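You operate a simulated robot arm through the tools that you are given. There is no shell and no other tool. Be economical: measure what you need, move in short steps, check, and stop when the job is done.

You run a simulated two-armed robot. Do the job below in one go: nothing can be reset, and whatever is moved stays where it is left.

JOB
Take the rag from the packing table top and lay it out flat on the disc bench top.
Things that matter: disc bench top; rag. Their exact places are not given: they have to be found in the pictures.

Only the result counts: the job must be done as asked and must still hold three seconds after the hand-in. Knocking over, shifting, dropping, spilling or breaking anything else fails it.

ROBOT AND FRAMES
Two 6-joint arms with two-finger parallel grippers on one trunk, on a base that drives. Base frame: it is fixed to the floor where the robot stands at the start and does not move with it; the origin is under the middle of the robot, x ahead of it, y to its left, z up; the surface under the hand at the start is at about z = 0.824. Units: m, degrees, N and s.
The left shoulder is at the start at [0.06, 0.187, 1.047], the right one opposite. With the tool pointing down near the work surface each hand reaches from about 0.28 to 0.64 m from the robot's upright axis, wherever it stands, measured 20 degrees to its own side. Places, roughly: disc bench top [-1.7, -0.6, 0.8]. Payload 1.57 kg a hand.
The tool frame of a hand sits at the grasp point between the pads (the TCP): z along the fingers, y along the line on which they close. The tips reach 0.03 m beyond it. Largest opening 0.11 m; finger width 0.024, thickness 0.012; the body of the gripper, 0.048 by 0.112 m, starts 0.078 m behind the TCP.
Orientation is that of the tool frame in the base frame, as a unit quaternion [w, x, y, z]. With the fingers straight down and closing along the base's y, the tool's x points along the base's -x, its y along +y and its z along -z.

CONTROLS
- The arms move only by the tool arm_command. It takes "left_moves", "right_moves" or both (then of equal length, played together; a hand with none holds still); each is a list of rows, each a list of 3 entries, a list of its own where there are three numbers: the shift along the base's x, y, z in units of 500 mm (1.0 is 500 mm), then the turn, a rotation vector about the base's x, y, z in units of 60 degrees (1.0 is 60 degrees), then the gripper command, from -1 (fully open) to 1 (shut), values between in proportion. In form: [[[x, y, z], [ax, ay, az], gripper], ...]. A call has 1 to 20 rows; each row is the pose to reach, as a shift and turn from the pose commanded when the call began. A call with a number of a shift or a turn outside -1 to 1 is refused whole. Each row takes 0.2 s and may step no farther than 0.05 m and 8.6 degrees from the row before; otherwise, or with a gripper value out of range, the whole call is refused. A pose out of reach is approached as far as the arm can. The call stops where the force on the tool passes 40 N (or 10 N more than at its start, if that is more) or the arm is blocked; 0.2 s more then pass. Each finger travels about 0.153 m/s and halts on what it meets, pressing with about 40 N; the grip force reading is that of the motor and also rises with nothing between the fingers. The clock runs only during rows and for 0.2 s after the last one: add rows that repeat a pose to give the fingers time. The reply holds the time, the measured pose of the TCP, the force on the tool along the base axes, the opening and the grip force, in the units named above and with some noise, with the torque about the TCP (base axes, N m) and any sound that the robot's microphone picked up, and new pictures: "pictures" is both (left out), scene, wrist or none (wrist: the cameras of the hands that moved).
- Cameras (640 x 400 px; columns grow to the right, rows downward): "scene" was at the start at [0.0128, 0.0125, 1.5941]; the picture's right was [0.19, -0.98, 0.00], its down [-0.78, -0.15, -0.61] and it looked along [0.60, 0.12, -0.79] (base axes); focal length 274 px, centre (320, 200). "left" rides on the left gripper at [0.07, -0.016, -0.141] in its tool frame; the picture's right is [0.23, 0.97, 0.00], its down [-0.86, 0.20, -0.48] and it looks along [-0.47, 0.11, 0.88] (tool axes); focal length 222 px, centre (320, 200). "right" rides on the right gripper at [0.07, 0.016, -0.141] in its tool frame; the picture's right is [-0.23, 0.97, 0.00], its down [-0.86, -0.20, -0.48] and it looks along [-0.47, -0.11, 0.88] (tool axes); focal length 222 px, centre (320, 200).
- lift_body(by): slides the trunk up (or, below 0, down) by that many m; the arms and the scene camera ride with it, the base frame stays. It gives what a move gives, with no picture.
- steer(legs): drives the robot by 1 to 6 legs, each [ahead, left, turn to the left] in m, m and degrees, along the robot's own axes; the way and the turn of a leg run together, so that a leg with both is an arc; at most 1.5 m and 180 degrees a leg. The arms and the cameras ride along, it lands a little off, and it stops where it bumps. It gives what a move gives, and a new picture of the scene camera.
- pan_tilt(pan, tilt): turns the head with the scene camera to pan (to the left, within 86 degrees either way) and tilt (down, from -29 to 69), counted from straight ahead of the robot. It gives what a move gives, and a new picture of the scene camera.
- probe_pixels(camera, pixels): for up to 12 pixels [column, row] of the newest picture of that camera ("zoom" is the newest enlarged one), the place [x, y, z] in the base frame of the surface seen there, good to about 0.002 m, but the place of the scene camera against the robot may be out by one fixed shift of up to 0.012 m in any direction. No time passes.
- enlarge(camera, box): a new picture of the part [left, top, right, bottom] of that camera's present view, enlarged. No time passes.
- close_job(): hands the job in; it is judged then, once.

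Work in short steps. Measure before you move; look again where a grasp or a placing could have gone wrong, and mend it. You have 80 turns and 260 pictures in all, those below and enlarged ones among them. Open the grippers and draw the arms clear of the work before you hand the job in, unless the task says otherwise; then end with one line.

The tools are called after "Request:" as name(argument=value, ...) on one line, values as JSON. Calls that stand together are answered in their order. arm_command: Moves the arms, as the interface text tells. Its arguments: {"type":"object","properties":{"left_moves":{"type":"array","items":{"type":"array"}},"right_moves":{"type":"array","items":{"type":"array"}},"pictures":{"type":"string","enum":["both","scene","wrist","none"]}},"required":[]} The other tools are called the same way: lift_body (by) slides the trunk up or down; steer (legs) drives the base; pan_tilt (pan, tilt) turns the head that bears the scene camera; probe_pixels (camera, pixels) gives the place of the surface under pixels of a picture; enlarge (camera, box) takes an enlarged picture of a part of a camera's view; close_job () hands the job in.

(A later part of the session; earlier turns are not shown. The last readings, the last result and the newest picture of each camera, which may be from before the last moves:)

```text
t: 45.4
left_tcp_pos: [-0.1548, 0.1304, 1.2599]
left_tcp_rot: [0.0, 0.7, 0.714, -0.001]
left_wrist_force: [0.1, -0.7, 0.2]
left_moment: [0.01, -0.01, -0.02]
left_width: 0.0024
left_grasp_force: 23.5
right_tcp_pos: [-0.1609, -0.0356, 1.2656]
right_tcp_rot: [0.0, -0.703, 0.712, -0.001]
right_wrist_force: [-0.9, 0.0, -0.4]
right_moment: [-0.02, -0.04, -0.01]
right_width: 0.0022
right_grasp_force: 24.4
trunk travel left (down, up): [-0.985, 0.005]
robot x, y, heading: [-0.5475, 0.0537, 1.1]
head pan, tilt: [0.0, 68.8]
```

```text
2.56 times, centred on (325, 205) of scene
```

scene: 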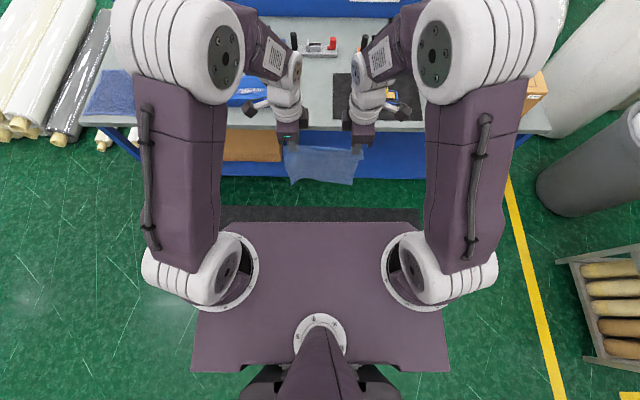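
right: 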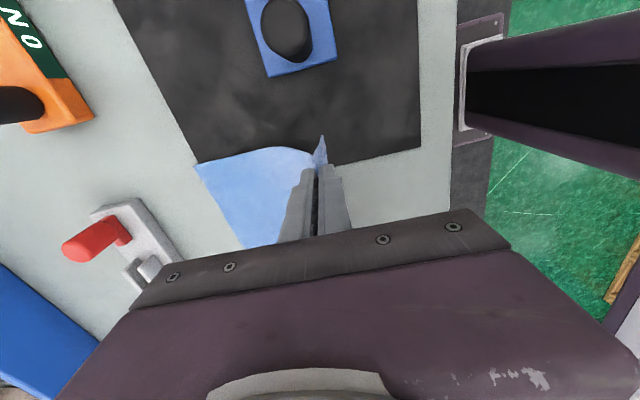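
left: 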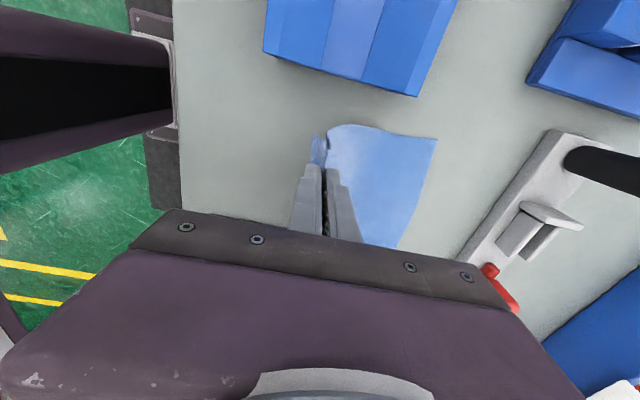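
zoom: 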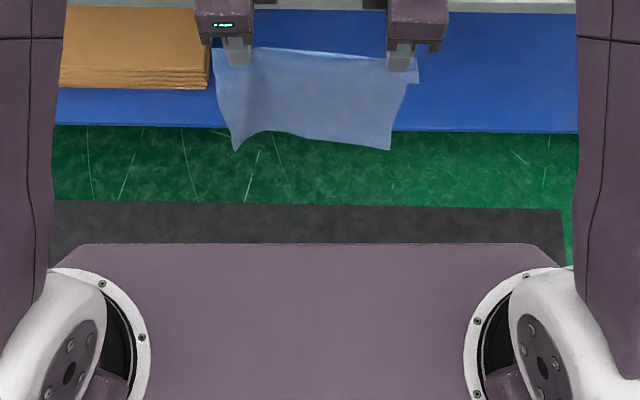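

The dark strip is only a floor mat. I take wrist pictures (zero move), which look partly back at the base.

Request:
arm_command(left_moves=[[[0, 0, 0], [0, 0, 0], 1]], right_moves=[[[0, 0, 0], [0, 0, 0], 1]], pictures="wrist")

```text
t: 45.8
left_tcp_pos: [-0.1538, 0.131, 1.2599]
left_tcp_rot: [0.0, 0.7, 0.714, 0.0]
left_wrist_force: [0.9, 0.2, 0.7]
left_moment: [-0.01, -0.03, 0.0]
left_width: 0.0025
left_grasp_force: 24.1
right_tcp_pos: [-0.1608, -0.0357, 1.2658]
right_tcp_rot: [0.0, -0.703, 0.711, 0.0]
right_wrist_force: [0.6, -0.1, 0.4]
right_moment: [0.02, 0.0, 0.01]
right_width: 0.0021
right_grasp_force: 23.5
trunk travel left (down, up): [-0.985, 0.005]
robot x, y, heading: [-0.5477, 0.0541, 1.1]
head pan, tilt: [0.0, 68.8]
```

right: 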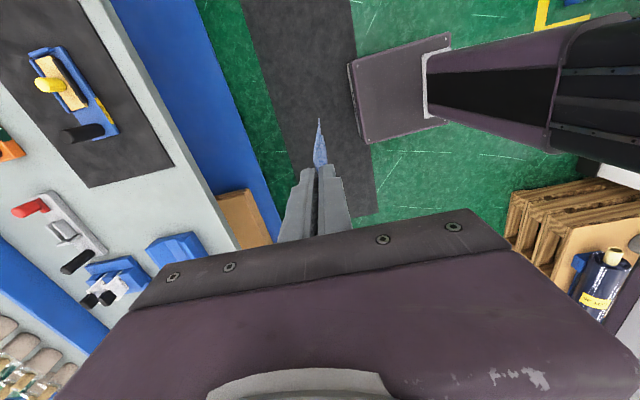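
left: 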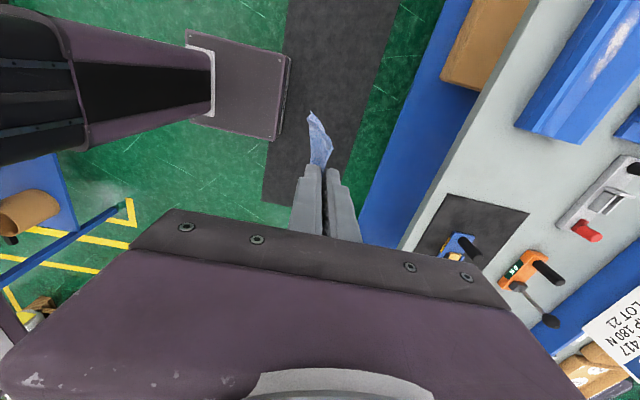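

The base plate is visible; probe its corners.

Request:
probe_pixels(camera="right", pixels=[[349, 67], [369, 142], [447, 37], [446, 122], [400, 90]])

Request:
probe_pixels(camera="left", pixels=[[289, 58], [276, 137], [189, 34], [193, 118]])

```text
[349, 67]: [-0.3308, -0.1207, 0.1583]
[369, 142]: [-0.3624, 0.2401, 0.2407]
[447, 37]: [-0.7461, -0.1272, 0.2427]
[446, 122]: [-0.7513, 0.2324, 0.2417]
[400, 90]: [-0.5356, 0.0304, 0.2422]
```

```text
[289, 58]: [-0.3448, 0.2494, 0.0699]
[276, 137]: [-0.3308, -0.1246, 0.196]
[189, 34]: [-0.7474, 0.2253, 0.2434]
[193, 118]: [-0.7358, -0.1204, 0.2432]
```

Base is only ±0.21 × ±0.185 m. Route: sidestep right, turn to −135°, pass diagonally between bench corner and cart, then go behind the bench.

Request:
steer(legs=[[0, -0.6, 0], [0, 0, -136]])

Request:
pan_tilt(pan=0, tilt=45)

```text
t: 54.7
left_tcp_pos: [-0.7518, -0.8866, 1.2595]
left_tcp_rot: [0.0, 0.932, -0.364, 0.0]
left_wrist_force: [-0.5, 0.3, -0.5]
left_moment: [0.03, -0.03, 0.02]
left_width: 0.0023
left_grasp_force: 23.9
right_tcp_pos: [-0.8655, -0.7652, 1.2656]
right_tcp_rot: [-0.001, 0.378, 0.926, 0.0]
right_wrist_force: [-0.2, 0.2, -0.1]
right_moment: [0.0, 0.03, 0.04]
right_width: 0.0021
right_grasp_force: 24.5
trunk travel left (down, up): [-0.985, 0.005]
robot x, y, heading: [-0.5357, -0.541, -133.0]
head pan, tilt: [0.0, 68.8]
```

scene: 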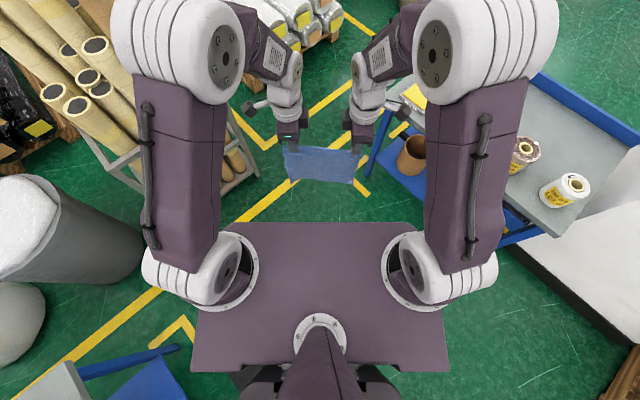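

```text
t: 55.6
left_tcp_pos: [-0.7509, -0.8863, 1.2594]
left_tcp_rot: [0.0, 0.932, -0.363, 0.001]
left_wrist_force: [-0.4, 0.7, -0.4]
left_moment: [-0.01, -0.01, 0.01]
left_width: 0.0024
left_grasp_force: 24.4
right_tcp_pos: [-0.8677, -0.7656, 1.2654]
right_tcp_rot: [0.0, 0.377, 0.926, 0.0]
right_wrist_force: [-0.2, -0.1, -0.2]
right_moment: [0.0, -0.01, 0.03]
right_width: 0.0022
right_grasp_force: 23.7
trunk travel left (down, up): [-0.985, 0.005]
robot x, y, heading: [-0.533, -0.5482, -132.5]
head pan, tilt: [0.0, 45.0]
```

scene: 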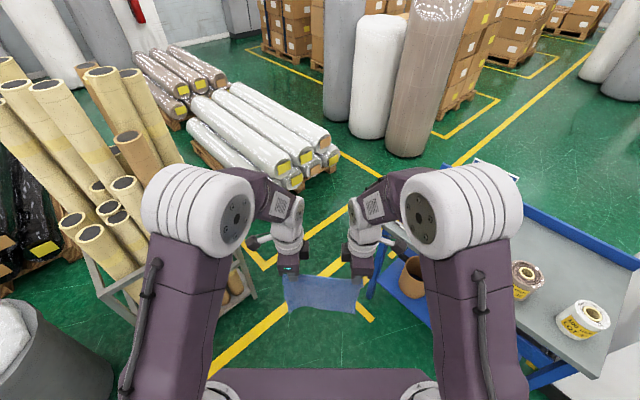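

The path through the gap is open; drive 1.385 m along it.

Request:
steer(legs=[[1.385, -0.04, 0]])

```text
t: 62.5
left_tcp_pos: [-1.6921, -1.9128, 1.2594]
left_tcp_rot: [-0.001, 0.938, -0.346, 0.0]
left_wrist_force: [-0.2, 0.8, 1.0]
left_moment: [-0.01, 0.01, 0.04]
left_width: 0.0023
left_grasp_force: 23.7
right_tcp_pos: [-1.8123, -1.7967, 1.2666]
right_tcp_rot: [0.0, 0.36, 0.933, -0.001]
right_wrist_force: [0.9, -0.3, 0.4]
right_moment: [-0.02, 0.0, 0.01]
right_width: 0.0019
right_grasp_force: 23.5
trunk travel left (down, up): [-0.985, 0.005]
robot x, y, heading: [-1.4913, -1.5633, -130.6]
head pan, tilt: [0.0, 45.0]
```

scene: 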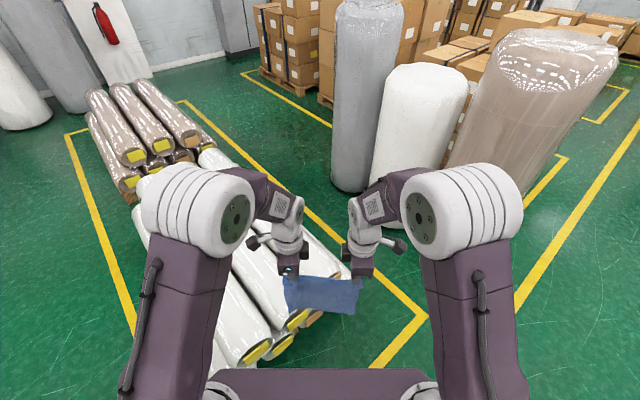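

Through the gap. Shift 0.4 m toward −x, then turn left to face +x.

Request:
steer(legs=[[0.26, -0.304, 0], [0, 0, 131]])

```text
t: 70.4
left_tcp_pos: [-1.4893, -1.4903, 1.2591]
left_tcp_rot: [0.0, 0.705, 0.709, 0.0]
left_wrist_force: [0.8, -0.7, -0.9]
left_moment: [-0.02, 0.01, -0.06]
left_width: 0.0023
left_grasp_force: 23.8
right_tcp_pos: [-1.4988, -1.6551, 1.2666]
right_tcp_rot: [0.0, -0.698, 0.716, 0.0]
right_wrist_force: [-0.1, 0.7, -0.8]
right_moment: [0.02, 0.01, -0.02]
right_width: 0.002
right_grasp_force: 23.7
trunk travel left (down, up): [-0.985, 0.005]
robot x, y, heading: [-1.8877, -1.5606, 0.2]
head pan, tilt: [0.0, 45.0]
```

scene: 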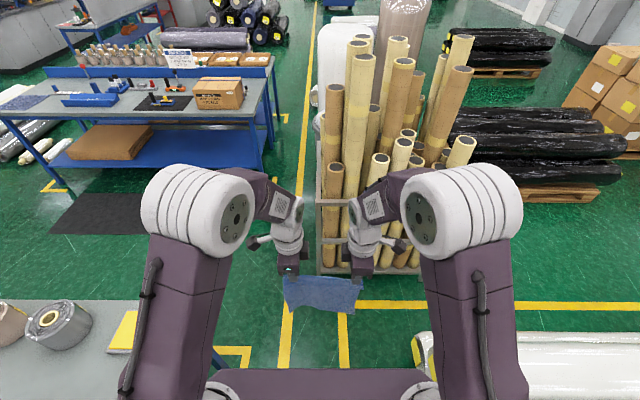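

Facing +x. Back up 0.55 m, then slide left to y≈−0.46 behind the bench.

Request:
steer(legs=[[-0.55, 0, 0], [0, 1.09, 0]])

Request:
pan_tilt(pan=0, tilt=55)

```text
t: 78.8
left_tcp_pos: [-2.0507, -0.4037, 1.2596]
left_tcp_rot: [-0.001, 0.704, 0.71, 0.0]
left_wrist_force: [-0.5, -0.6, -0.1]
left_moment: [0.01, -0.03, -0.05]
left_width: 0.0025
left_grasp_force: 23.8
right_tcp_pos: [-2.0587, -0.5696, 1.2646]
right_tcp_rot: [0.0, -0.699, 0.715, 0.0]
right_wrist_force: [-0.5, -0.6, 0.2]
right_moment: [0.04, -0.02, -0.02]
right_width: 0.002
right_grasp_force: 23.5
trunk travel left (down, up): [-0.985, 0.005]
robot x, y, heading: [-2.4426, -0.4756, 0.5]
head pan, tilt: [0.0, 45.0]
```

scene: 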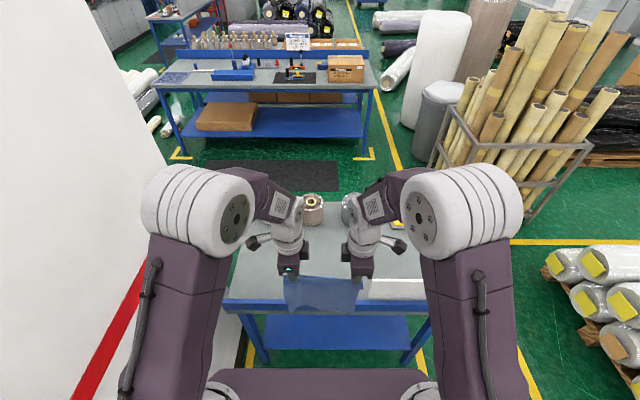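

```text
t: 79.5
left_tcp_pos: [-2.0493, -0.4022, 1.2598]
left_tcp_rot: [0.0, 0.704, 0.711, -0.001]
left_wrist_force: [-0.1, -0.1, 0.3]
left_moment: [-0.03, -0.01, -0.03]
left_width: 0.0023
left_grasp_force: 24.1
right_tcp_pos: [-2.0587, -0.5698, 1.266]
right_tcp_rot: [0.001, -0.699, 0.715, 0.001]
right_wrist_force: [0.3, 0.4, -0.3]
right_moment: [0.05, 0.0, -0.01]
right_width: 0.0019
right_grasp_force: 23.9
trunk travel left (down, up): [-0.985, 0.005]
robot x, y, heading: [-2.4485, -0.478, 0.3]
head pan, tilt: [0.0, 55.0]
```

scene: 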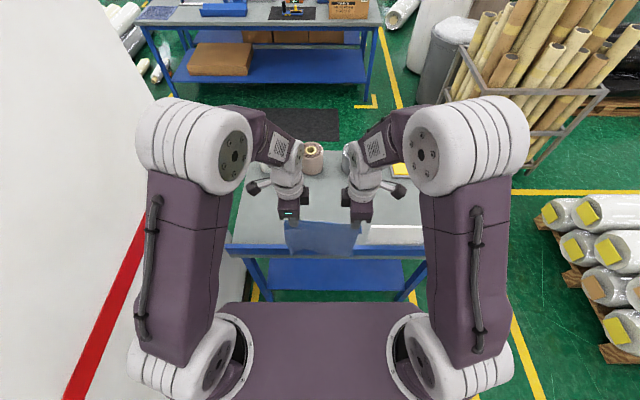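

Probe the sign, board, bench, rolls, and the hanging cloth's bottom.

Request:
enlarge(camera="scene", box=[220, 130, 440, 270])

Request:
probe_pixels(camera="scene", pixels=[[366, 238], [370, 228], [424, 240], [270, 246], [270, 254], [255, 230], [312, 170], [330, 200], [287, 252], [356, 250], [400, 215], [345, 155]])

```text
2.86 times, centred on (330, 200) of scene
```

zoom: 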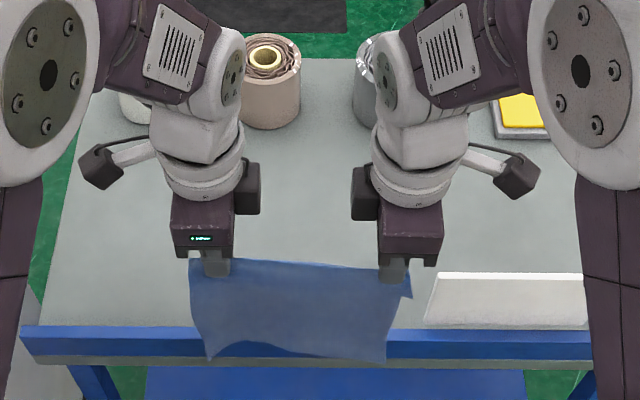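

```text
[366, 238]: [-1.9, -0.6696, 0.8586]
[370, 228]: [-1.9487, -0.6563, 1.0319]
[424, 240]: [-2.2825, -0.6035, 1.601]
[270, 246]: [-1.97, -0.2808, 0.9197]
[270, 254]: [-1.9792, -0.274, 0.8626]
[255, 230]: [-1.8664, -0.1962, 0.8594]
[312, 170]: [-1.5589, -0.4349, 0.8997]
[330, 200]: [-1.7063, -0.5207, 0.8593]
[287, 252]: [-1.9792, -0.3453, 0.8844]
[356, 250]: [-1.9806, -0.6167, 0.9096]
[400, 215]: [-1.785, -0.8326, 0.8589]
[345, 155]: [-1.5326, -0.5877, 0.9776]
```

Strip is clear (sign edge y=−0.655, board top 0.92, rolls' backs ≈−1.60). Move forward 0.215 and left 0.04 so the hands come over the strip.

Request:
steer(legs=[[0.215, 0.04, 0]])

```text
t: 81.2
left_tcp_pos: [-1.8387, -0.3619, 1.2606]
left_tcp_rot: [0.001, 0.705, 0.709, 0.002]
left_wrist_force: [-0.1, 0.1, 0.7]
left_moment: [0.0, -0.04, -0.06]
left_width: 0.0024
left_grasp_force: 23.8
right_tcp_pos: [-1.8493, -0.5283, 1.2679]
right_tcp_rot: [0.001, -0.698, 0.716, -0.002]
right_wrist_force: [-0.7, 1.2, 0.1]
right_moment: [-0.02, -0.03, -0.04]
right_width: 0.0021
right_grasp_force: 23.6
trunk travel left (down, up): [-0.985, 0.005]
robot x, y, heading: [-2.2284, -0.4381, 0.1]
head pan, tilt: [0.0, 55.0]
```

scene: 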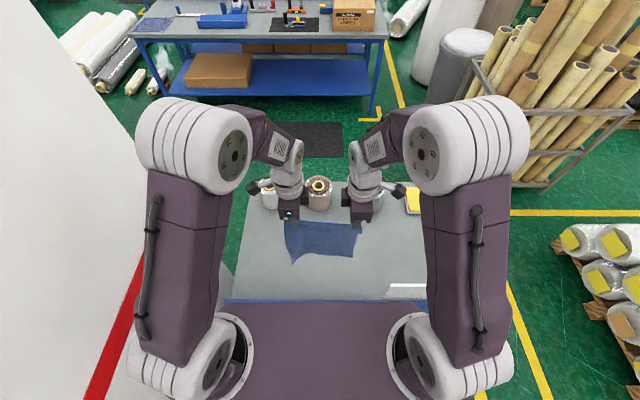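

Extend both hands 0.19 m forward at this height, then check.

Request:
arm_command(left_moves=[[[0.06, 0, 0], [0, 0, 0], 1], [[0.13, 0, 0], [0, 0, 0], 1], [[0.2, 0, 0], [0, 0, 0], 1], [[0.27, 0, 0], [0, 0, 0], 1], [[0.33, 0, 0], [0, 0, 0], 1], [[0.38, 0, 0], [0, 0, 0], 1], [[0.38, 0, 0], [0, 0, 0], 1]], right_moves=[[[0.06, 0, 0], [0, 0, 0], 1], [[0.13, 0, 0], [0, 0, 0], 1], [[0.2, 0, 0], [0, 0, 0], 1], [[0.27, 0, 0], [0, 0, 0], 1], [[0.33, 0, 0], [0, 0, 0], 1], [[0.38, 0, 0], [0, 0, 0], 1], [[0.38, 0, 0], [0, 0, 0], 1]])

```text
t: 82.8
left_tcp_pos: [-1.6451, -0.359, 1.2598]
left_tcp_rot: [-0.001, 0.705, 0.709, 0.0]
left_wrist_force: [-0.3, -2.1, -0.3]
left_moment: [-0.04, 0.04, -0.01]
left_width: 0.0022
left_grasp_force: 24.2
right_tcp_pos: [-1.6538, -0.5279, 1.2649]
right_tcp_rot: [-0.001, -0.698, 0.716, 0.001]
right_wrist_force: [0.7, 2.0, 0.4]
right_moment: [0.06, 0.0, 0.0]
right_width: 0.0021
right_grasp_force: 23.8
trunk travel left (down, up): [-0.985, 0.005]
robot x, y, heading: [-2.2314, -0.4323, 0.2]
head pan, tilt: [0.0, 55.0]
```

scene: 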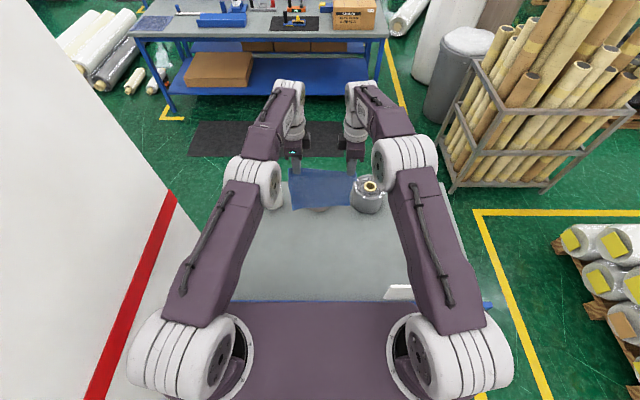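
right: 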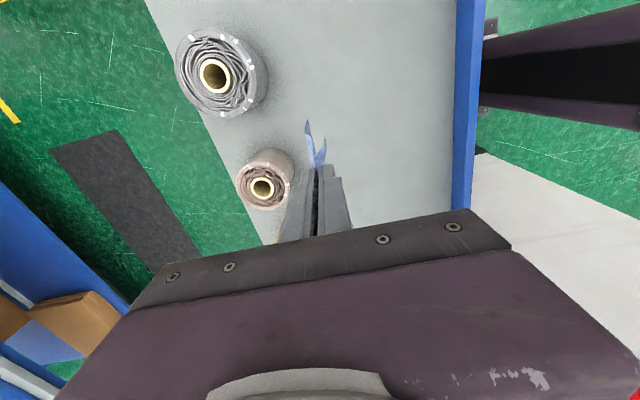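
left: 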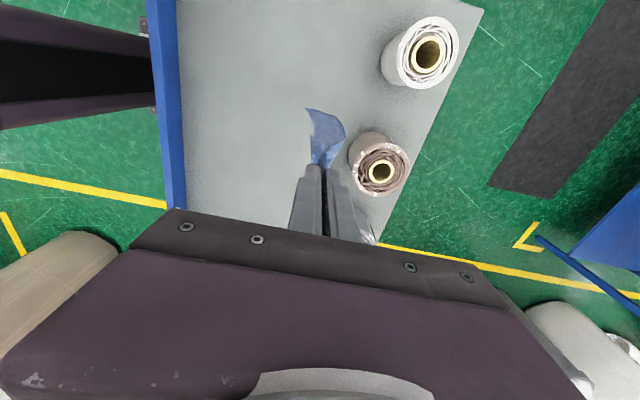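

Slight tension between hands is good. Measure bench height and roll back edges accurately with the wrist pictures.

Request:
probe_pixels(camera="right", pixels=[[350, 80], [265, 75], [290, 175], [400, 150], [460, 100], [307, 125], [325, 140]])

Request:
probe_pixels(camera="left", pixels=[[250, 120], [350, 155], [382, 60], [180, 100], [307, 110], [340, 130]])

```text
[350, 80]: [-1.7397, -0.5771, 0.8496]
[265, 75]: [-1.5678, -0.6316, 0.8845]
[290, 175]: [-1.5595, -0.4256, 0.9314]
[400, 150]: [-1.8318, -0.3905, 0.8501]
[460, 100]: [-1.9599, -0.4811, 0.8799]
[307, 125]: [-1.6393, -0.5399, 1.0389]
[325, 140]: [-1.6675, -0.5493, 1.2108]
```

```text
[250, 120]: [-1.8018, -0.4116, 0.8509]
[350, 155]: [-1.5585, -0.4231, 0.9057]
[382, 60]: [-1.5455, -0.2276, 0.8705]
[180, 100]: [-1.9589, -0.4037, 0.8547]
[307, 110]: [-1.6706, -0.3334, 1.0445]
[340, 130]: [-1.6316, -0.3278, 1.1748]
```

Bench z=0.850, usable strip x −1.955…−1.56. Lower the trunk 0.17 so the free edge is just above the bench.

Request:
lift_body(by=-0.17)

Request:
arm_command(left_moves=[[[0, 0, 0], [0, 0, 0], 1]], right_moves=[[[0, 0, -0.005], [0, 0, 0], 1]])

```text
t: 84.7
left_tcp_pos: [-1.6446, -0.359, 1.0905]
left_tcp_rot: [0.0, 0.705, 0.709, 0.001]
left_wrist_force: [-0.1, -1.3, 0.0]
left_moment: [0.01, -0.01, 0.01]
left_width: 0.0024
left_grasp_force: 24.1
right_tcp_pos: [-1.6548, -0.5272, 1.0956]
right_tcp_rot: [0.0, -0.697, 0.717, -0.001]
right_wrist_force: [0.3, 1.1, 0.0]
right_moment: [0.05, -0.04, -0.01]
right_width: 0.0021
right_grasp_force: 23.6
trunk travel left (down, up): [-0.815, 0.175]
robot x, y, heading: [-2.232, -0.4354, 0.2]
head pan, tilt: [0.0, 55.0]
```

```text
t: 85.1
left_tcp_pos: [-1.6442, -0.3589, 1.0897]
left_tcp_rot: [0.0, 0.705, 0.71, 0.0]
left_wrist_force: [-0.2, -0.8, 0.2]
left_moment: [0.01, 0.01, -0.01]
left_width: 0.0023
left_grasp_force: 23.9
right_tcp_pos: [-1.654, -0.5269, 1.0931]
right_tcp_rot: [0.0, -0.697, 0.717, 0.0]
right_wrist_force: [-0.3, 1.3, -0.2]
right_moment: [0.07, 0.02, -0.04]
right_width: 0.0022
right_grasp_force: 23.4
trunk travel left (down, up): [-0.815, 0.175]
robot x, y, heading: [-2.2309, -0.435, 0.4]
head pan, tilt: [0.0, 55.0]
```

scene: 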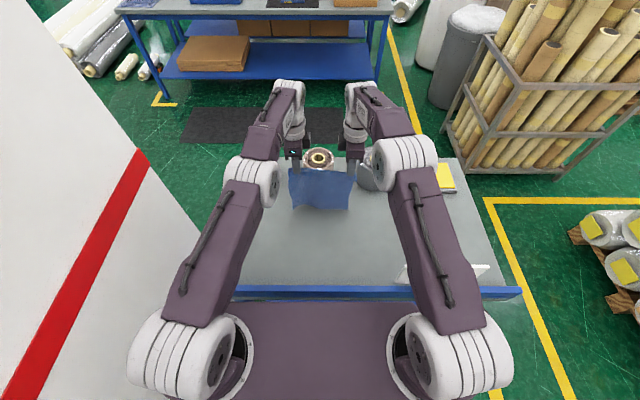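
right: 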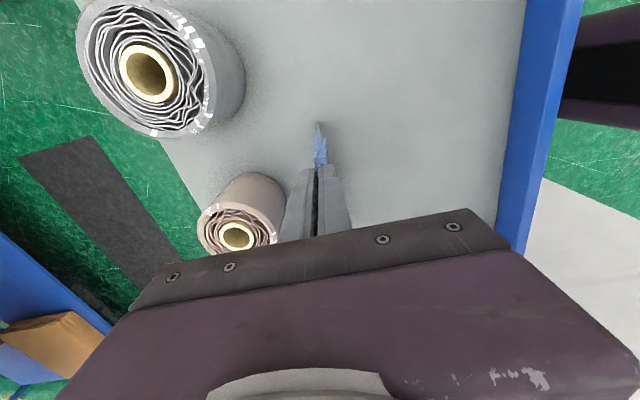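
left: 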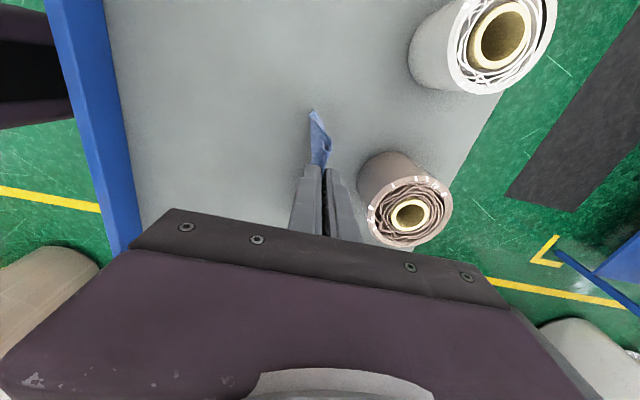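

Free edge hangs at the bench. Now lay it: lower while drawing toward the robot, slowly.

Request:
arm_command(left_moves=[[[0, 0, -0.02], [0, 0, 0], 1], [[0, 0, -0.04], [0, 0, 0], 1], [[-0.015, 0, -0.065], [0, 0, 0], 1], [[-0.03, 0, -0.09], [0, 0, 0], 1], [[-0.055, 0, -0.115], [0, 0, 0], 1], [[-0.08, 0, -0.14], [0, 0, 0], 1], [[-0.11, 0, -0.165], [0, 0, 0], 1], [[-0.14, 0, -0.19], [0, 0, 0], 1], [[-0.17, 0, -0.215], [0, 0, 0], 1], [[-0.2, 0, -0.24], [0, 0, 0], 1], [[-0.23, 0, -0.265], [0, 0, 0], 1], [[-0.26, 0, -0.29], [0, 0, 0], 1]], right_moves=[[[0, 0, -0.02], [0, 0, 0], 1], [[0, 0, -0.04], [0, 0, 0], 1], [[-0.015, 0, -0.065], [0, 0, 0], 1], [[-0.03, 0, -0.09], [0, 0, 0], 1], [[-0.055, 0, -0.115], [0, 0, 0], 1], [[-0.08, 0, -0.14], [0, 0, 0], 1], [[-0.11, 0, -0.165], [0, 0, 0], 1], [[-0.14, 0, -0.19], [0, 0, 0], 1], [[-0.17, 0, -0.215], [0, 0, 0], 1], [[-0.2, 0, -0.24], [0, 0, 0], 1], [[-0.23, 0, -0.265], [0, 0, 0], 1], [[-0.26, 0, -0.29], [0, 0, 0], 1]])

Request:
enlarge(camera="scene", box=[230, 120, 430, 300])

```text
t: 87.7
left_tcp_pos: [-1.7742, -0.3592, 0.9463]
left_tcp_rot: [0.0, 0.705, 0.709, 0.0]
left_wrist_force: [0.0, -1.5, -0.3]
left_moment: [-0.01, 0.03, -0.03]
left_width: 0.0023
left_grasp_force: 24.4
right_tcp_pos: [-1.7852, -0.527, 0.948]
right_tcp_rot: [0.0, -0.698, 0.716, 0.0]
right_wrist_force: [0.1, 0.9, 0.1]
right_moment: [0.02, 0.02, -0.02]
right_width: 0.0022
right_grasp_force: 23.2
trunk travel left (down, up): [-0.815, 0.175]
robot x, y, heading: [-2.2285, -0.4371, 0.4]
head pan, tilt: [0.0, 55.0]
```

scene: 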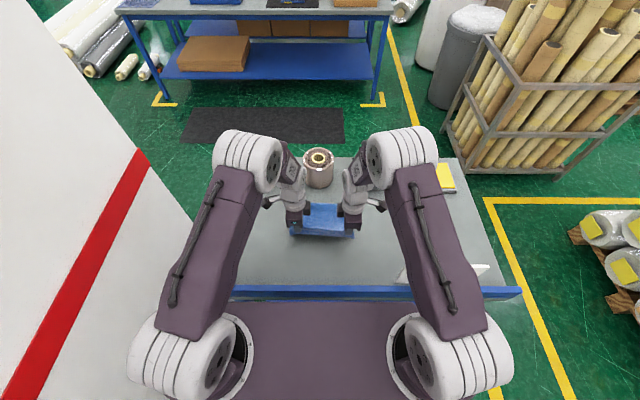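
right: 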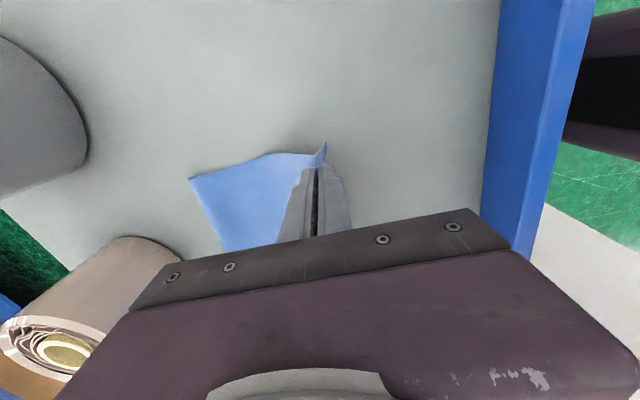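
left: 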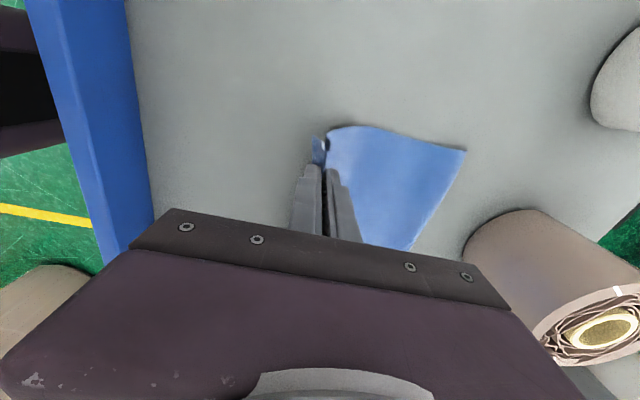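

```text
2.22 times, centred on (330, 210) of scene
```

zoom: 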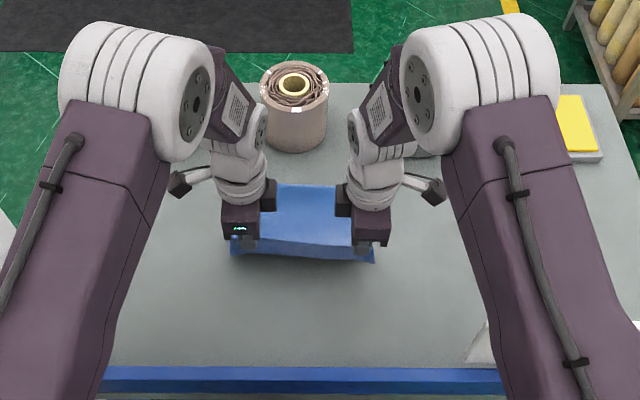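

Laying well. Probe where the free edge corners are.

Request:
probe_pixels(camera="left", pixels=[[462, 152], [410, 246], [400, 180], [370, 160], [345, 130]])

Request:
probe_pixels(camera="right", pixels=[[193, 180], [225, 246], [260, 190], [310, 155]])

```text
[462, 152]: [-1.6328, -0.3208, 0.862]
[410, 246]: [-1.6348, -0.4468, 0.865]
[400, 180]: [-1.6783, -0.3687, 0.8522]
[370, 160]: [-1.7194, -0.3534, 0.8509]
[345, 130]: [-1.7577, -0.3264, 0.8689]
```

```text
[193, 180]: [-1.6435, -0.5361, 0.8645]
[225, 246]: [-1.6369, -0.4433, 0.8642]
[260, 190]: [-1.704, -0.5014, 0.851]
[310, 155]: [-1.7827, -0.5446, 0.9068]
```

Free edge lies at x≈−1.635. Finish lowering with draw-back to x≈−1.84 and tip just at the bench.

Request:
arm_command(left_moves=[[[-0.02, 0, -0.025], [0, 0, 0], 1], [[-0.045, 0, -0.05], [0, 0, 0], 1], [[-0.07, 0, -0.075], [0, 0, 0], 1], [[-0.095, 0, -0.1], [0, 0, 0], 1], [[-0.115, 0, -0.115], [0, 0, 0], 1], [[-0.125, 0, -0.12], [0, 0, 0], 1], [[-0.125, 0, -0.12], [0, 0, 0], 1]], right_moves=[[[-0.02, 0, -0.025], [0, 0, 0], 1], [[-0.045, 0, -0.05], [0, 0, 0], 1], [[-0.07, 0, -0.075], [0, 0, 0], 1], [[-0.095, 0, -0.1], [0, 0, 0], 1], [[-0.115, 0, -0.117], [0, 0, 0], 1], [[-0.125, 0, -0.123], [0, 0, 0], 1], [[-0.125, 0, -0.123], [0, 0, 0], 1]])

Request:
probe_pixels(camera="left", pixels=[[400, 180], [370, 160]])

```text
t: 89.3
left_tcp_pos: [-1.837, -0.3613, 0.8857]
left_tcp_rot: [-0.001, 0.705, 0.709, 0.0]
left_wrist_force: [-0.3, -1.2, 0.4]
left_moment: [-0.03, -0.02, -0.02]
left_width: 0.0025
left_grasp_force: 23.7
right_tcp_pos: [-1.8456, -0.527, 0.8857]
right_tcp_rot: [0.0, -0.698, 0.716, 0.0]
right_wrist_force: [-0.5, 1.3, 0.8]
right_moment: [0.04, 0.02, -0.01]
right_width: 0.0022
right_grasp_force: 23.9
trunk travel left (down, up): [-0.815, 0.175]
robot x, y, heading: [-2.2319, -0.436, 0.0]
head pan, tilt: [0.0, 55.0]
```

scene: 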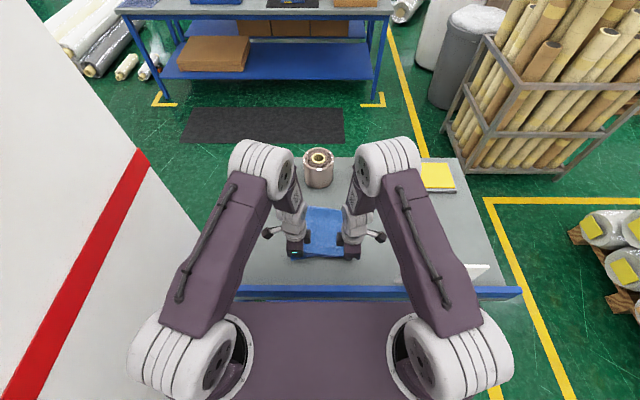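
right: 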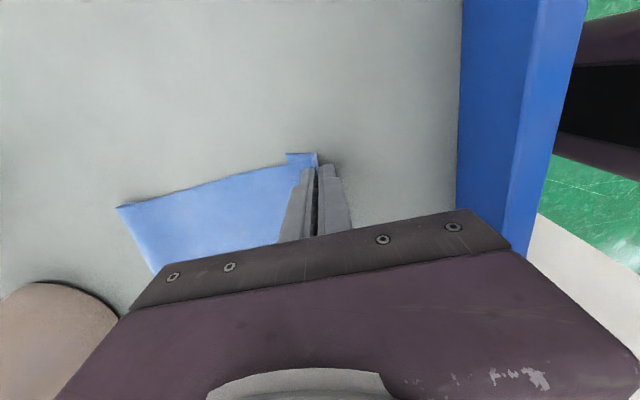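
left: 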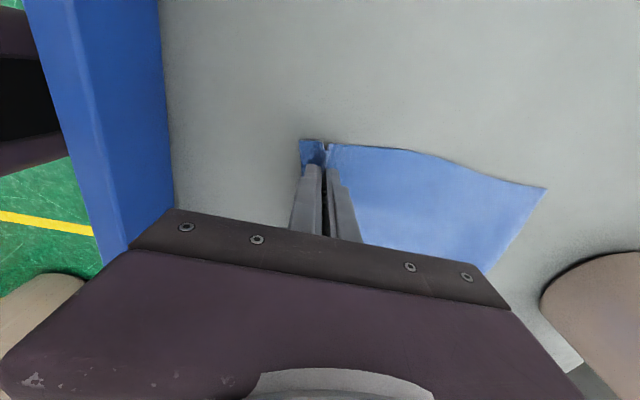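

```text
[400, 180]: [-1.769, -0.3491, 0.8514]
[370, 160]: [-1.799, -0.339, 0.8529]
```

The left flap lies outward, but the right corner flap at (300,158) seems flipped over the rag. Look closer.

Request:
enlarge(camera="right", box=[240, 120, 380, 240])

Request:
enlarge(camera="left", box=[260, 110, 400, 240])

Request:
enlarge(camera="scene", box=[270, 190, 390, 280])

```text
3.33 times, centred on (310, 180) of right
```

zoom: 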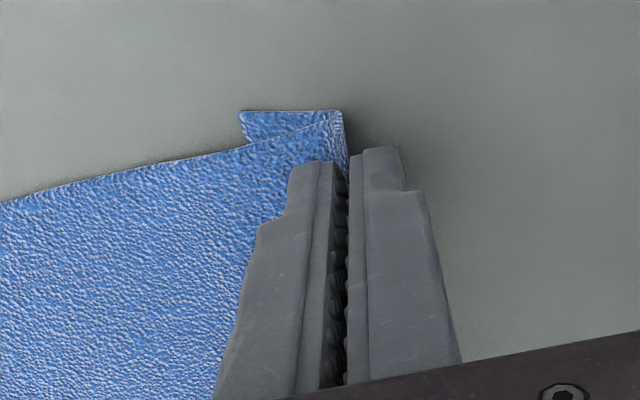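

```text
3.08 times, centred on (330, 175) of left
```

zoom: 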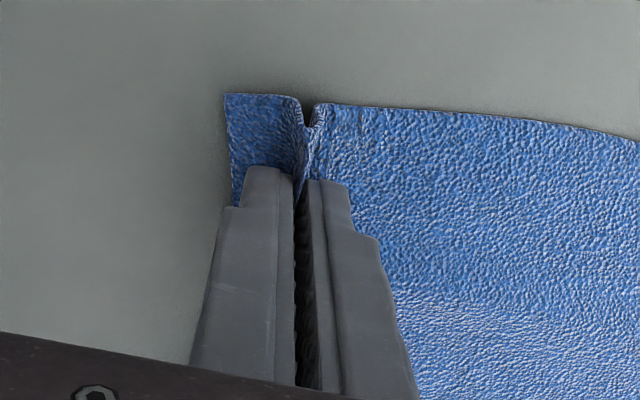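

```text
4.44 times, centred on (330, 235) of scene
```

zoom: 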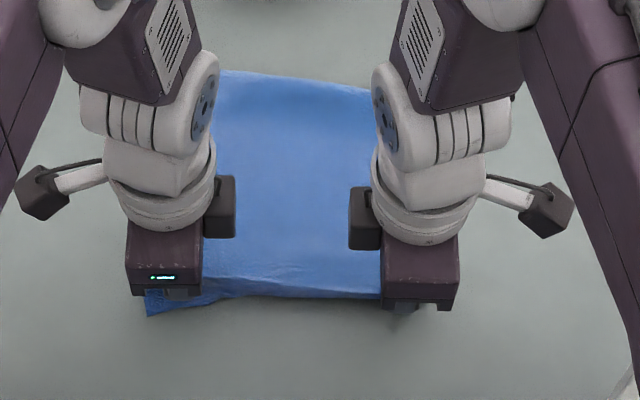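

The right flap is tucked under the rag. I'll lift a bit, then re-lower while moving forward so both flaps trail toward the robot.

Request:
arm_command(left_moves=[[[0.02, 0, 0.05], [0, 0, 0], 1], [[0.03, 0, 0.11], [0, 0, 0], 1], [[0.03, 0, 0.11], [0, 0, 0], 1], [[0.03, 0, 0.09], [0, 0, 0], 1], [[0.045, 0, 0.07], [0, 0, 0], 1], [[0.06, 0, 0.055], [0, 0, 0], 1], [[0.075, 0, 0.04], [0, 0, 0], 1], [[0.09, 0, 0.025], [0, 0, 0], 1], [[0.1, 0, 0.012], [0, 0, 0], 1], [[0.1, 0, 0.005], [0, 0, 0], 1]], right_moves=[[[0.02, 0, 0.05], [0, 0, 0], 1], [[0.03, 0, 0.11], [0, 0, 0], 1], [[0.03, 0, 0.11], [0, 0, 0], 1], [[0.03, 0, 0.09], [0, 0, 0], 1], [[0.045, 0, 0.07], [0, 0, 0], 1], [[0.06, 0, 0.055], [0, 0, 0], 1], [[0.075, 0, 0.04], [0, 0, 0], 1], [[0.09, 0, 0.025], [0, 0, 0], 1], [[0.1, 0, 0.012], [0, 0, 0], 1], [[0.1, 0, 0.005], [0, 0, 0], 1]], pictures="wrist")

Request:
enlarge(camera="right", box=[240, 120, 380, 240])

```text
t: 91.5
left_tcp_pos: [-1.7861, -0.3593, 0.8886]
left_tcp_rot: [0.001, 0.706, 0.709, 0.001]
left_wrist_force: [0.0, -1.1, 0.5]
left_moment: [0.01, -0.02, -0.02]
left_width: 0.002
left_grasp_force: 23.8
right_tcp_pos: [-1.7973, -0.527, 0.8882]
right_tcp_rot: [0.0, -0.697, 0.717, 0.0]
right_wrist_force: [0.0, 0.7, -0.1]
right_moment: [0.04, 0.0, 0.01]
right_width: 0.0023
right_grasp_force: 23.6
trunk travel left (down, up): [-0.815, 0.175]
robot x, y, heading: [-2.2305, -0.4369, 0.3]
head pan, tilt: [0.0, 55.0]
```

right: 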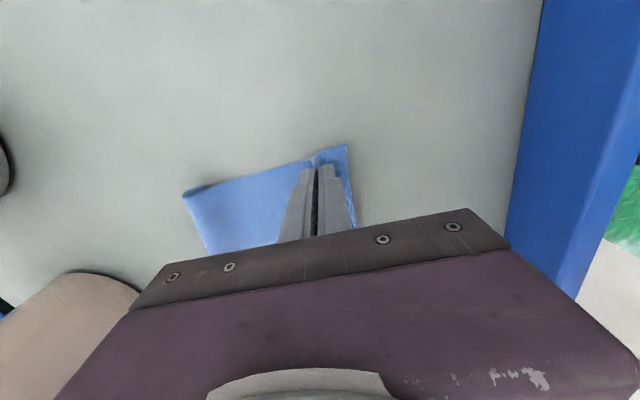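
left: 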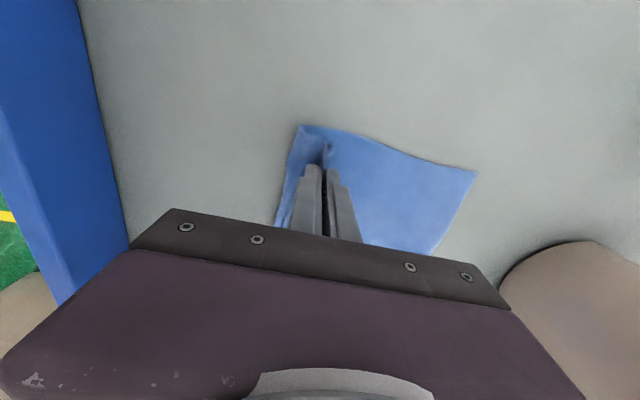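

```text
3.33 times, centred on (310, 180) of right
```

zoom: 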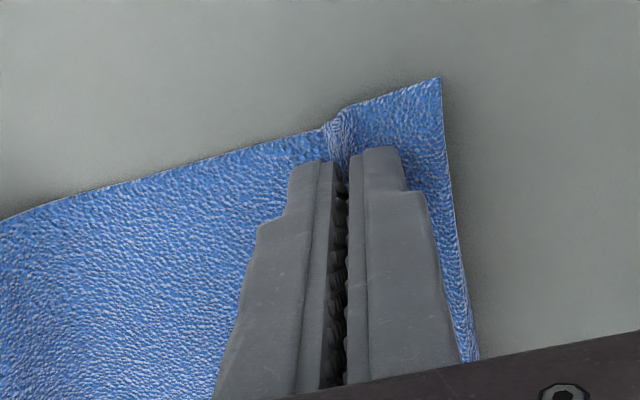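

Both flaps now trail outward. Lower ~3 mm and draw back 0.052 to pull the rag taut.

Request:
arm_command(left_moves=[[[0, 0, -0.006], [0, 0, 0], 1], [[-0.02, 0, -0.006], [0, 0, 0], 1], [[-0.04, 0, -0.006], [0, 0, 0], 1], [[-0.06, 0, -0.006], [0, 0, 0], 1], [[-0.08, 0, -0.006], [0, 0, 0], 1], [[-0.1, 0, -0.006], [0, 0, 0], 1], [[-0.104, 0, -0.006], [0, 0, 0], 1], [[-0.104, 0, -0.006], [0, 0, 0], 1]], right_moves=[[[0, 0, -0.006], [0, 0, 0], 1], [[-0.02, 0, -0.006], [0, 0, 0], 1], [[-0.04, 0, -0.006], [0, 0, 0], 1], [[-0.06, 0, -0.006], [0, 0, 0], 1], [[-0.08, 0, -0.006], [0, 0, 0], 1], [[-0.1, 0, -0.006], [0, 0, 0], 1], [[-0.104, 0, -0.006], [0, 0, 0], 1], [[-0.104, 0, -0.006], [0, 0, 0], 1]], pictures="both")

Request:
enlarge(camera="right", box=[100, 120, 400, 260])

Request:
enlarge(camera="left", box=[260, 110, 560, 290])

```text
t: 93.3
left_tcp_pos: [-1.8387, -0.3597, 0.8846]
left_tcp_rot: [0.001, 0.705, 0.709, 0.001]
left_wrist_force: [0.6, -2.1, 1.0]
left_moment: [-0.02, 0.0, -0.02]
left_width: 0.0025
left_grasp_force: 24.2
right_tcp_pos: [-1.8482, -0.5282, 0.886]
right_tcp_rot: [0.0, -0.697, 0.717, 0.0]
right_wrist_force: [0.1, 1.1, -0.7]
right_moment: [0.03, -0.02, -0.03]
right_width: 0.0023
right_grasp_force: 24.2
trunk travel left (down, up): [-0.815, 0.175]
robot x, y, heading: [-2.2281, -0.4329, 0.5]
head pan, tilt: [0.0, 55.0]
```

scene: 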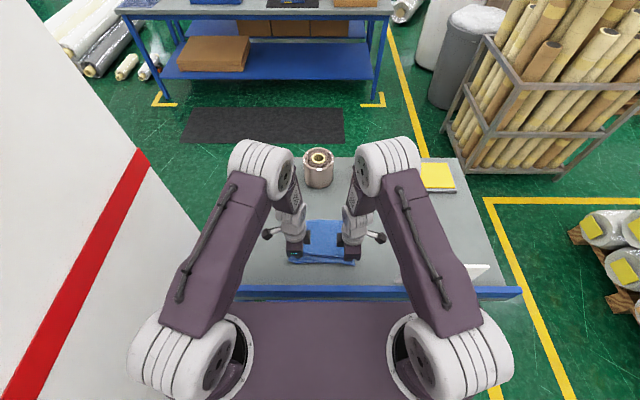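
right: 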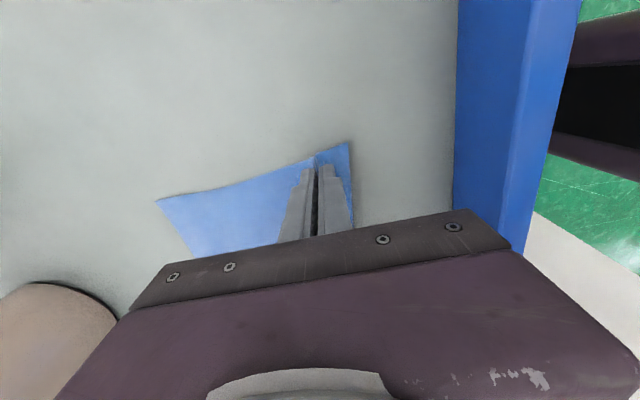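
left: 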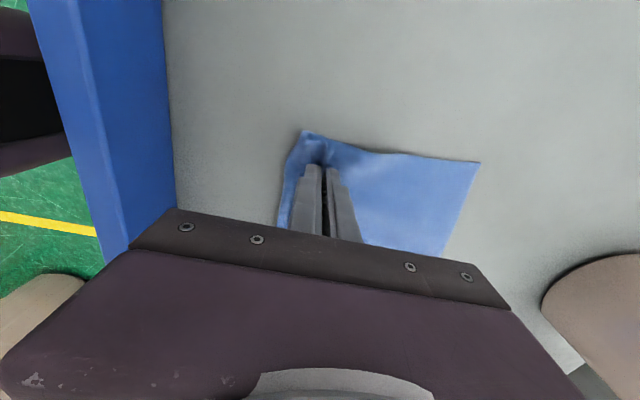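

```text
2.13 times, centred on (250, 190) of right
```

zoom: 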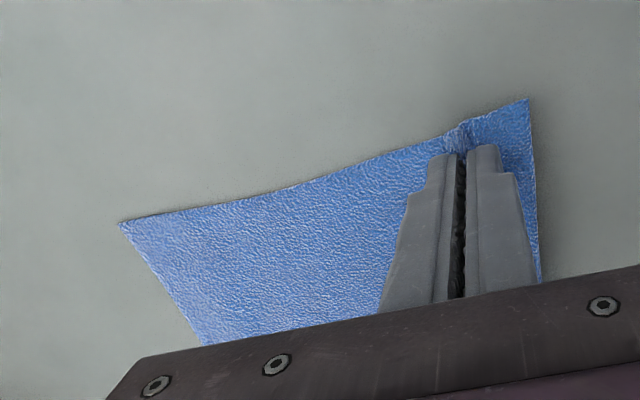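

```text
2.13 times, centred on (410, 200) of left
```

zoom: 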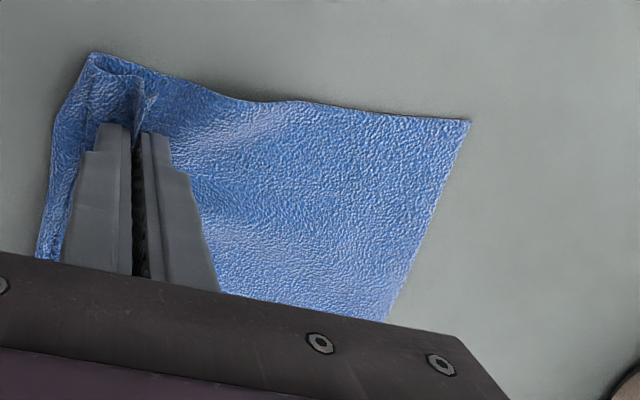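

The cloth slid with the hands somewhat; probe its free corners and heights.

Request:
probe_pixels(camera="left", pixels=[[477, 164], [443, 252], [305, 134], [345, 148], [380, 190], [355, 170], [282, 225]])

Request:
probe_pixels(camera="right", pixels=[[160, 202], [193, 252], [346, 147], [250, 200], [350, 200]])

```text
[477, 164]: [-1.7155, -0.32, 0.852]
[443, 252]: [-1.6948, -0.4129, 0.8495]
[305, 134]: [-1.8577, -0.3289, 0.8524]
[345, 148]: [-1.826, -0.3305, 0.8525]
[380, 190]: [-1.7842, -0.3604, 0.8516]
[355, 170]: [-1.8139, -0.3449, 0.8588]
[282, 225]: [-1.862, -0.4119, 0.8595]
```

```text
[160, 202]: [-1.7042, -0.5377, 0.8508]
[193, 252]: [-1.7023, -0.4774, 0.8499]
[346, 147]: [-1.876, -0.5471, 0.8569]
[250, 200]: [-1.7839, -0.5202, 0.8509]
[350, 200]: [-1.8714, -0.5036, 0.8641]
```

The free edge appears folded under (only 0.144 m visible to the fold). I lift the rag fully again so it hangs free, and check.

Request:
arm_command(left_moves=[[[0.03, 0, 0.05], [0, 0, 0], 1], [[0.07, 0, 0.11], [0, 0, 0], 1], [[0.12, 0, 0.17], [0, 0, 0], 1], [[0.18, 0, 0.23], [0, 0, 0], 1], [[0.24, 0, 0.29], [0, 0, 0], 1], [[0.3, 0, 0.35], [0, 0, 0], 1], [[0.35, 0, 0.41], [0, 0, 0], 1], [[0.38, 0, 0.46], [0, 0, 0], 1], [[0.39, 0, 0.48], [0, 0, 0], 1], [[0.39, 0, 0.48], [0, 0, 0], 1], [[0.39, 0, 0.48], [0, 0, 0], 1]], right_moves=[[[0.03, 0, 0.05], [0, 0, 0], 1], [[0.07, 0, 0.11], [0, 0, 0], 1], [[0.12, 0, 0.17], [0, 0, 0], 1], [[0.18, 0, 0.23], [0, 0, 0], 1], [[0.24, 0, 0.29], [0, 0, 0], 1], [[0.3, 0, 0.35], [0, 0, 0], 1], [[0.35, 0, 0.41], [0, 0, 0], 1], [[0.38, 0, 0.46], [0, 0, 0], 1], [[0.39, 0, 0.48], [0, 0, 0], 1], [[0.39, 0, 0.48], [0, 0, 0], 1], [[0.39, 0, 0.48], [0, 0, 0], 1]], pictures="both")

Request:
enlarge(camera="scene", box=[250, 120, 390, 230])

```text
t: 95.7
left_tcp_pos: [-1.6487, -0.3602, 1.1245]
left_tcp_rot: [-0.001, 0.706, 0.709, 0.0]
left_wrist_force: [0.1, -0.7, -0.4]
left_moment: [-0.02, 0.0, -0.02]
left_width: 0.0022
left_grasp_force: 23.8
left hand out of reach, approached as far as the arm can: row 9, 10, 11
right_tcp_pos: [-1.6541, -0.5273, 1.1248]
right_tcp_rot: [0.0, -0.698, 0.716, 0.0]
right_wrist_force: [-0.2, 0.8, 0.5]
right_moment: [0.0, 0.0, -0.03]
right_width: 0.0024
right_grasp_force: 23.8
trunk travel left (down, up): [-0.815, 0.175]
robot x, y, heading: [-2.2297, -0.4402, 0.5]
head pan, tilt: [0.0, 55.0]
```

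scene: 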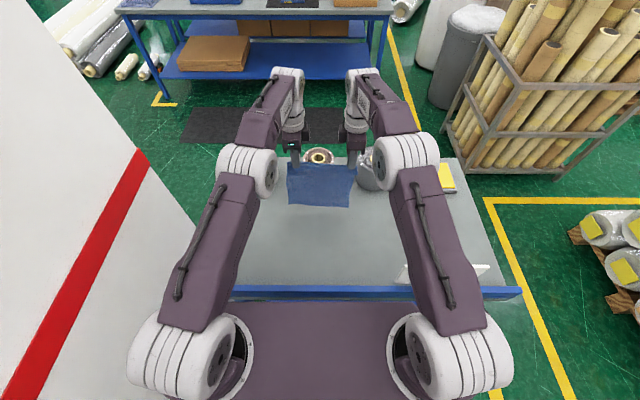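
right: 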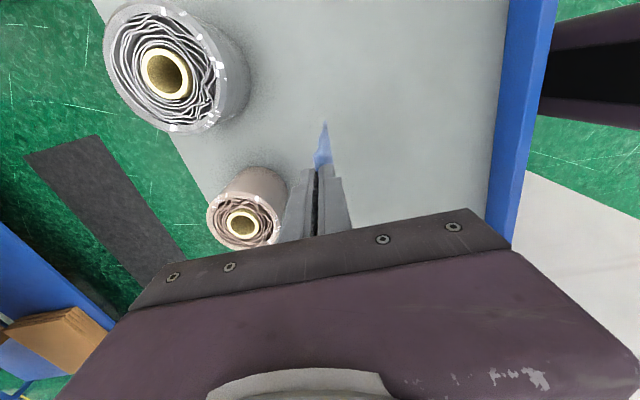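
left: 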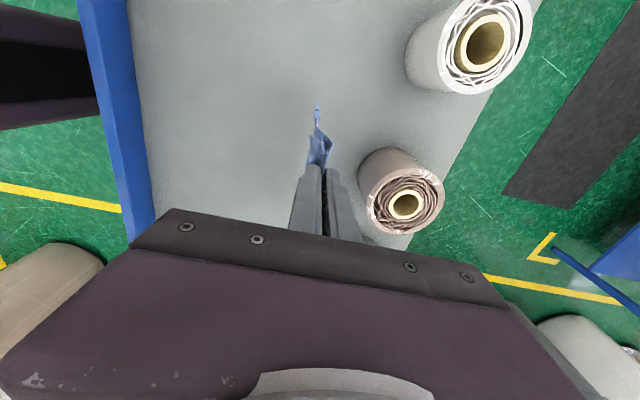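

```text
3.64 times, centred on (320, 175) of scene
```

zoom: 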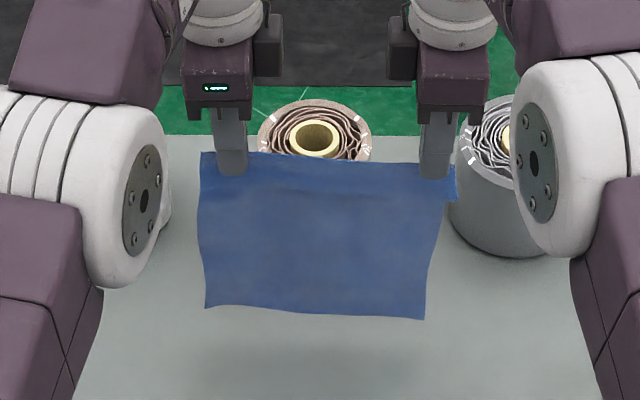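

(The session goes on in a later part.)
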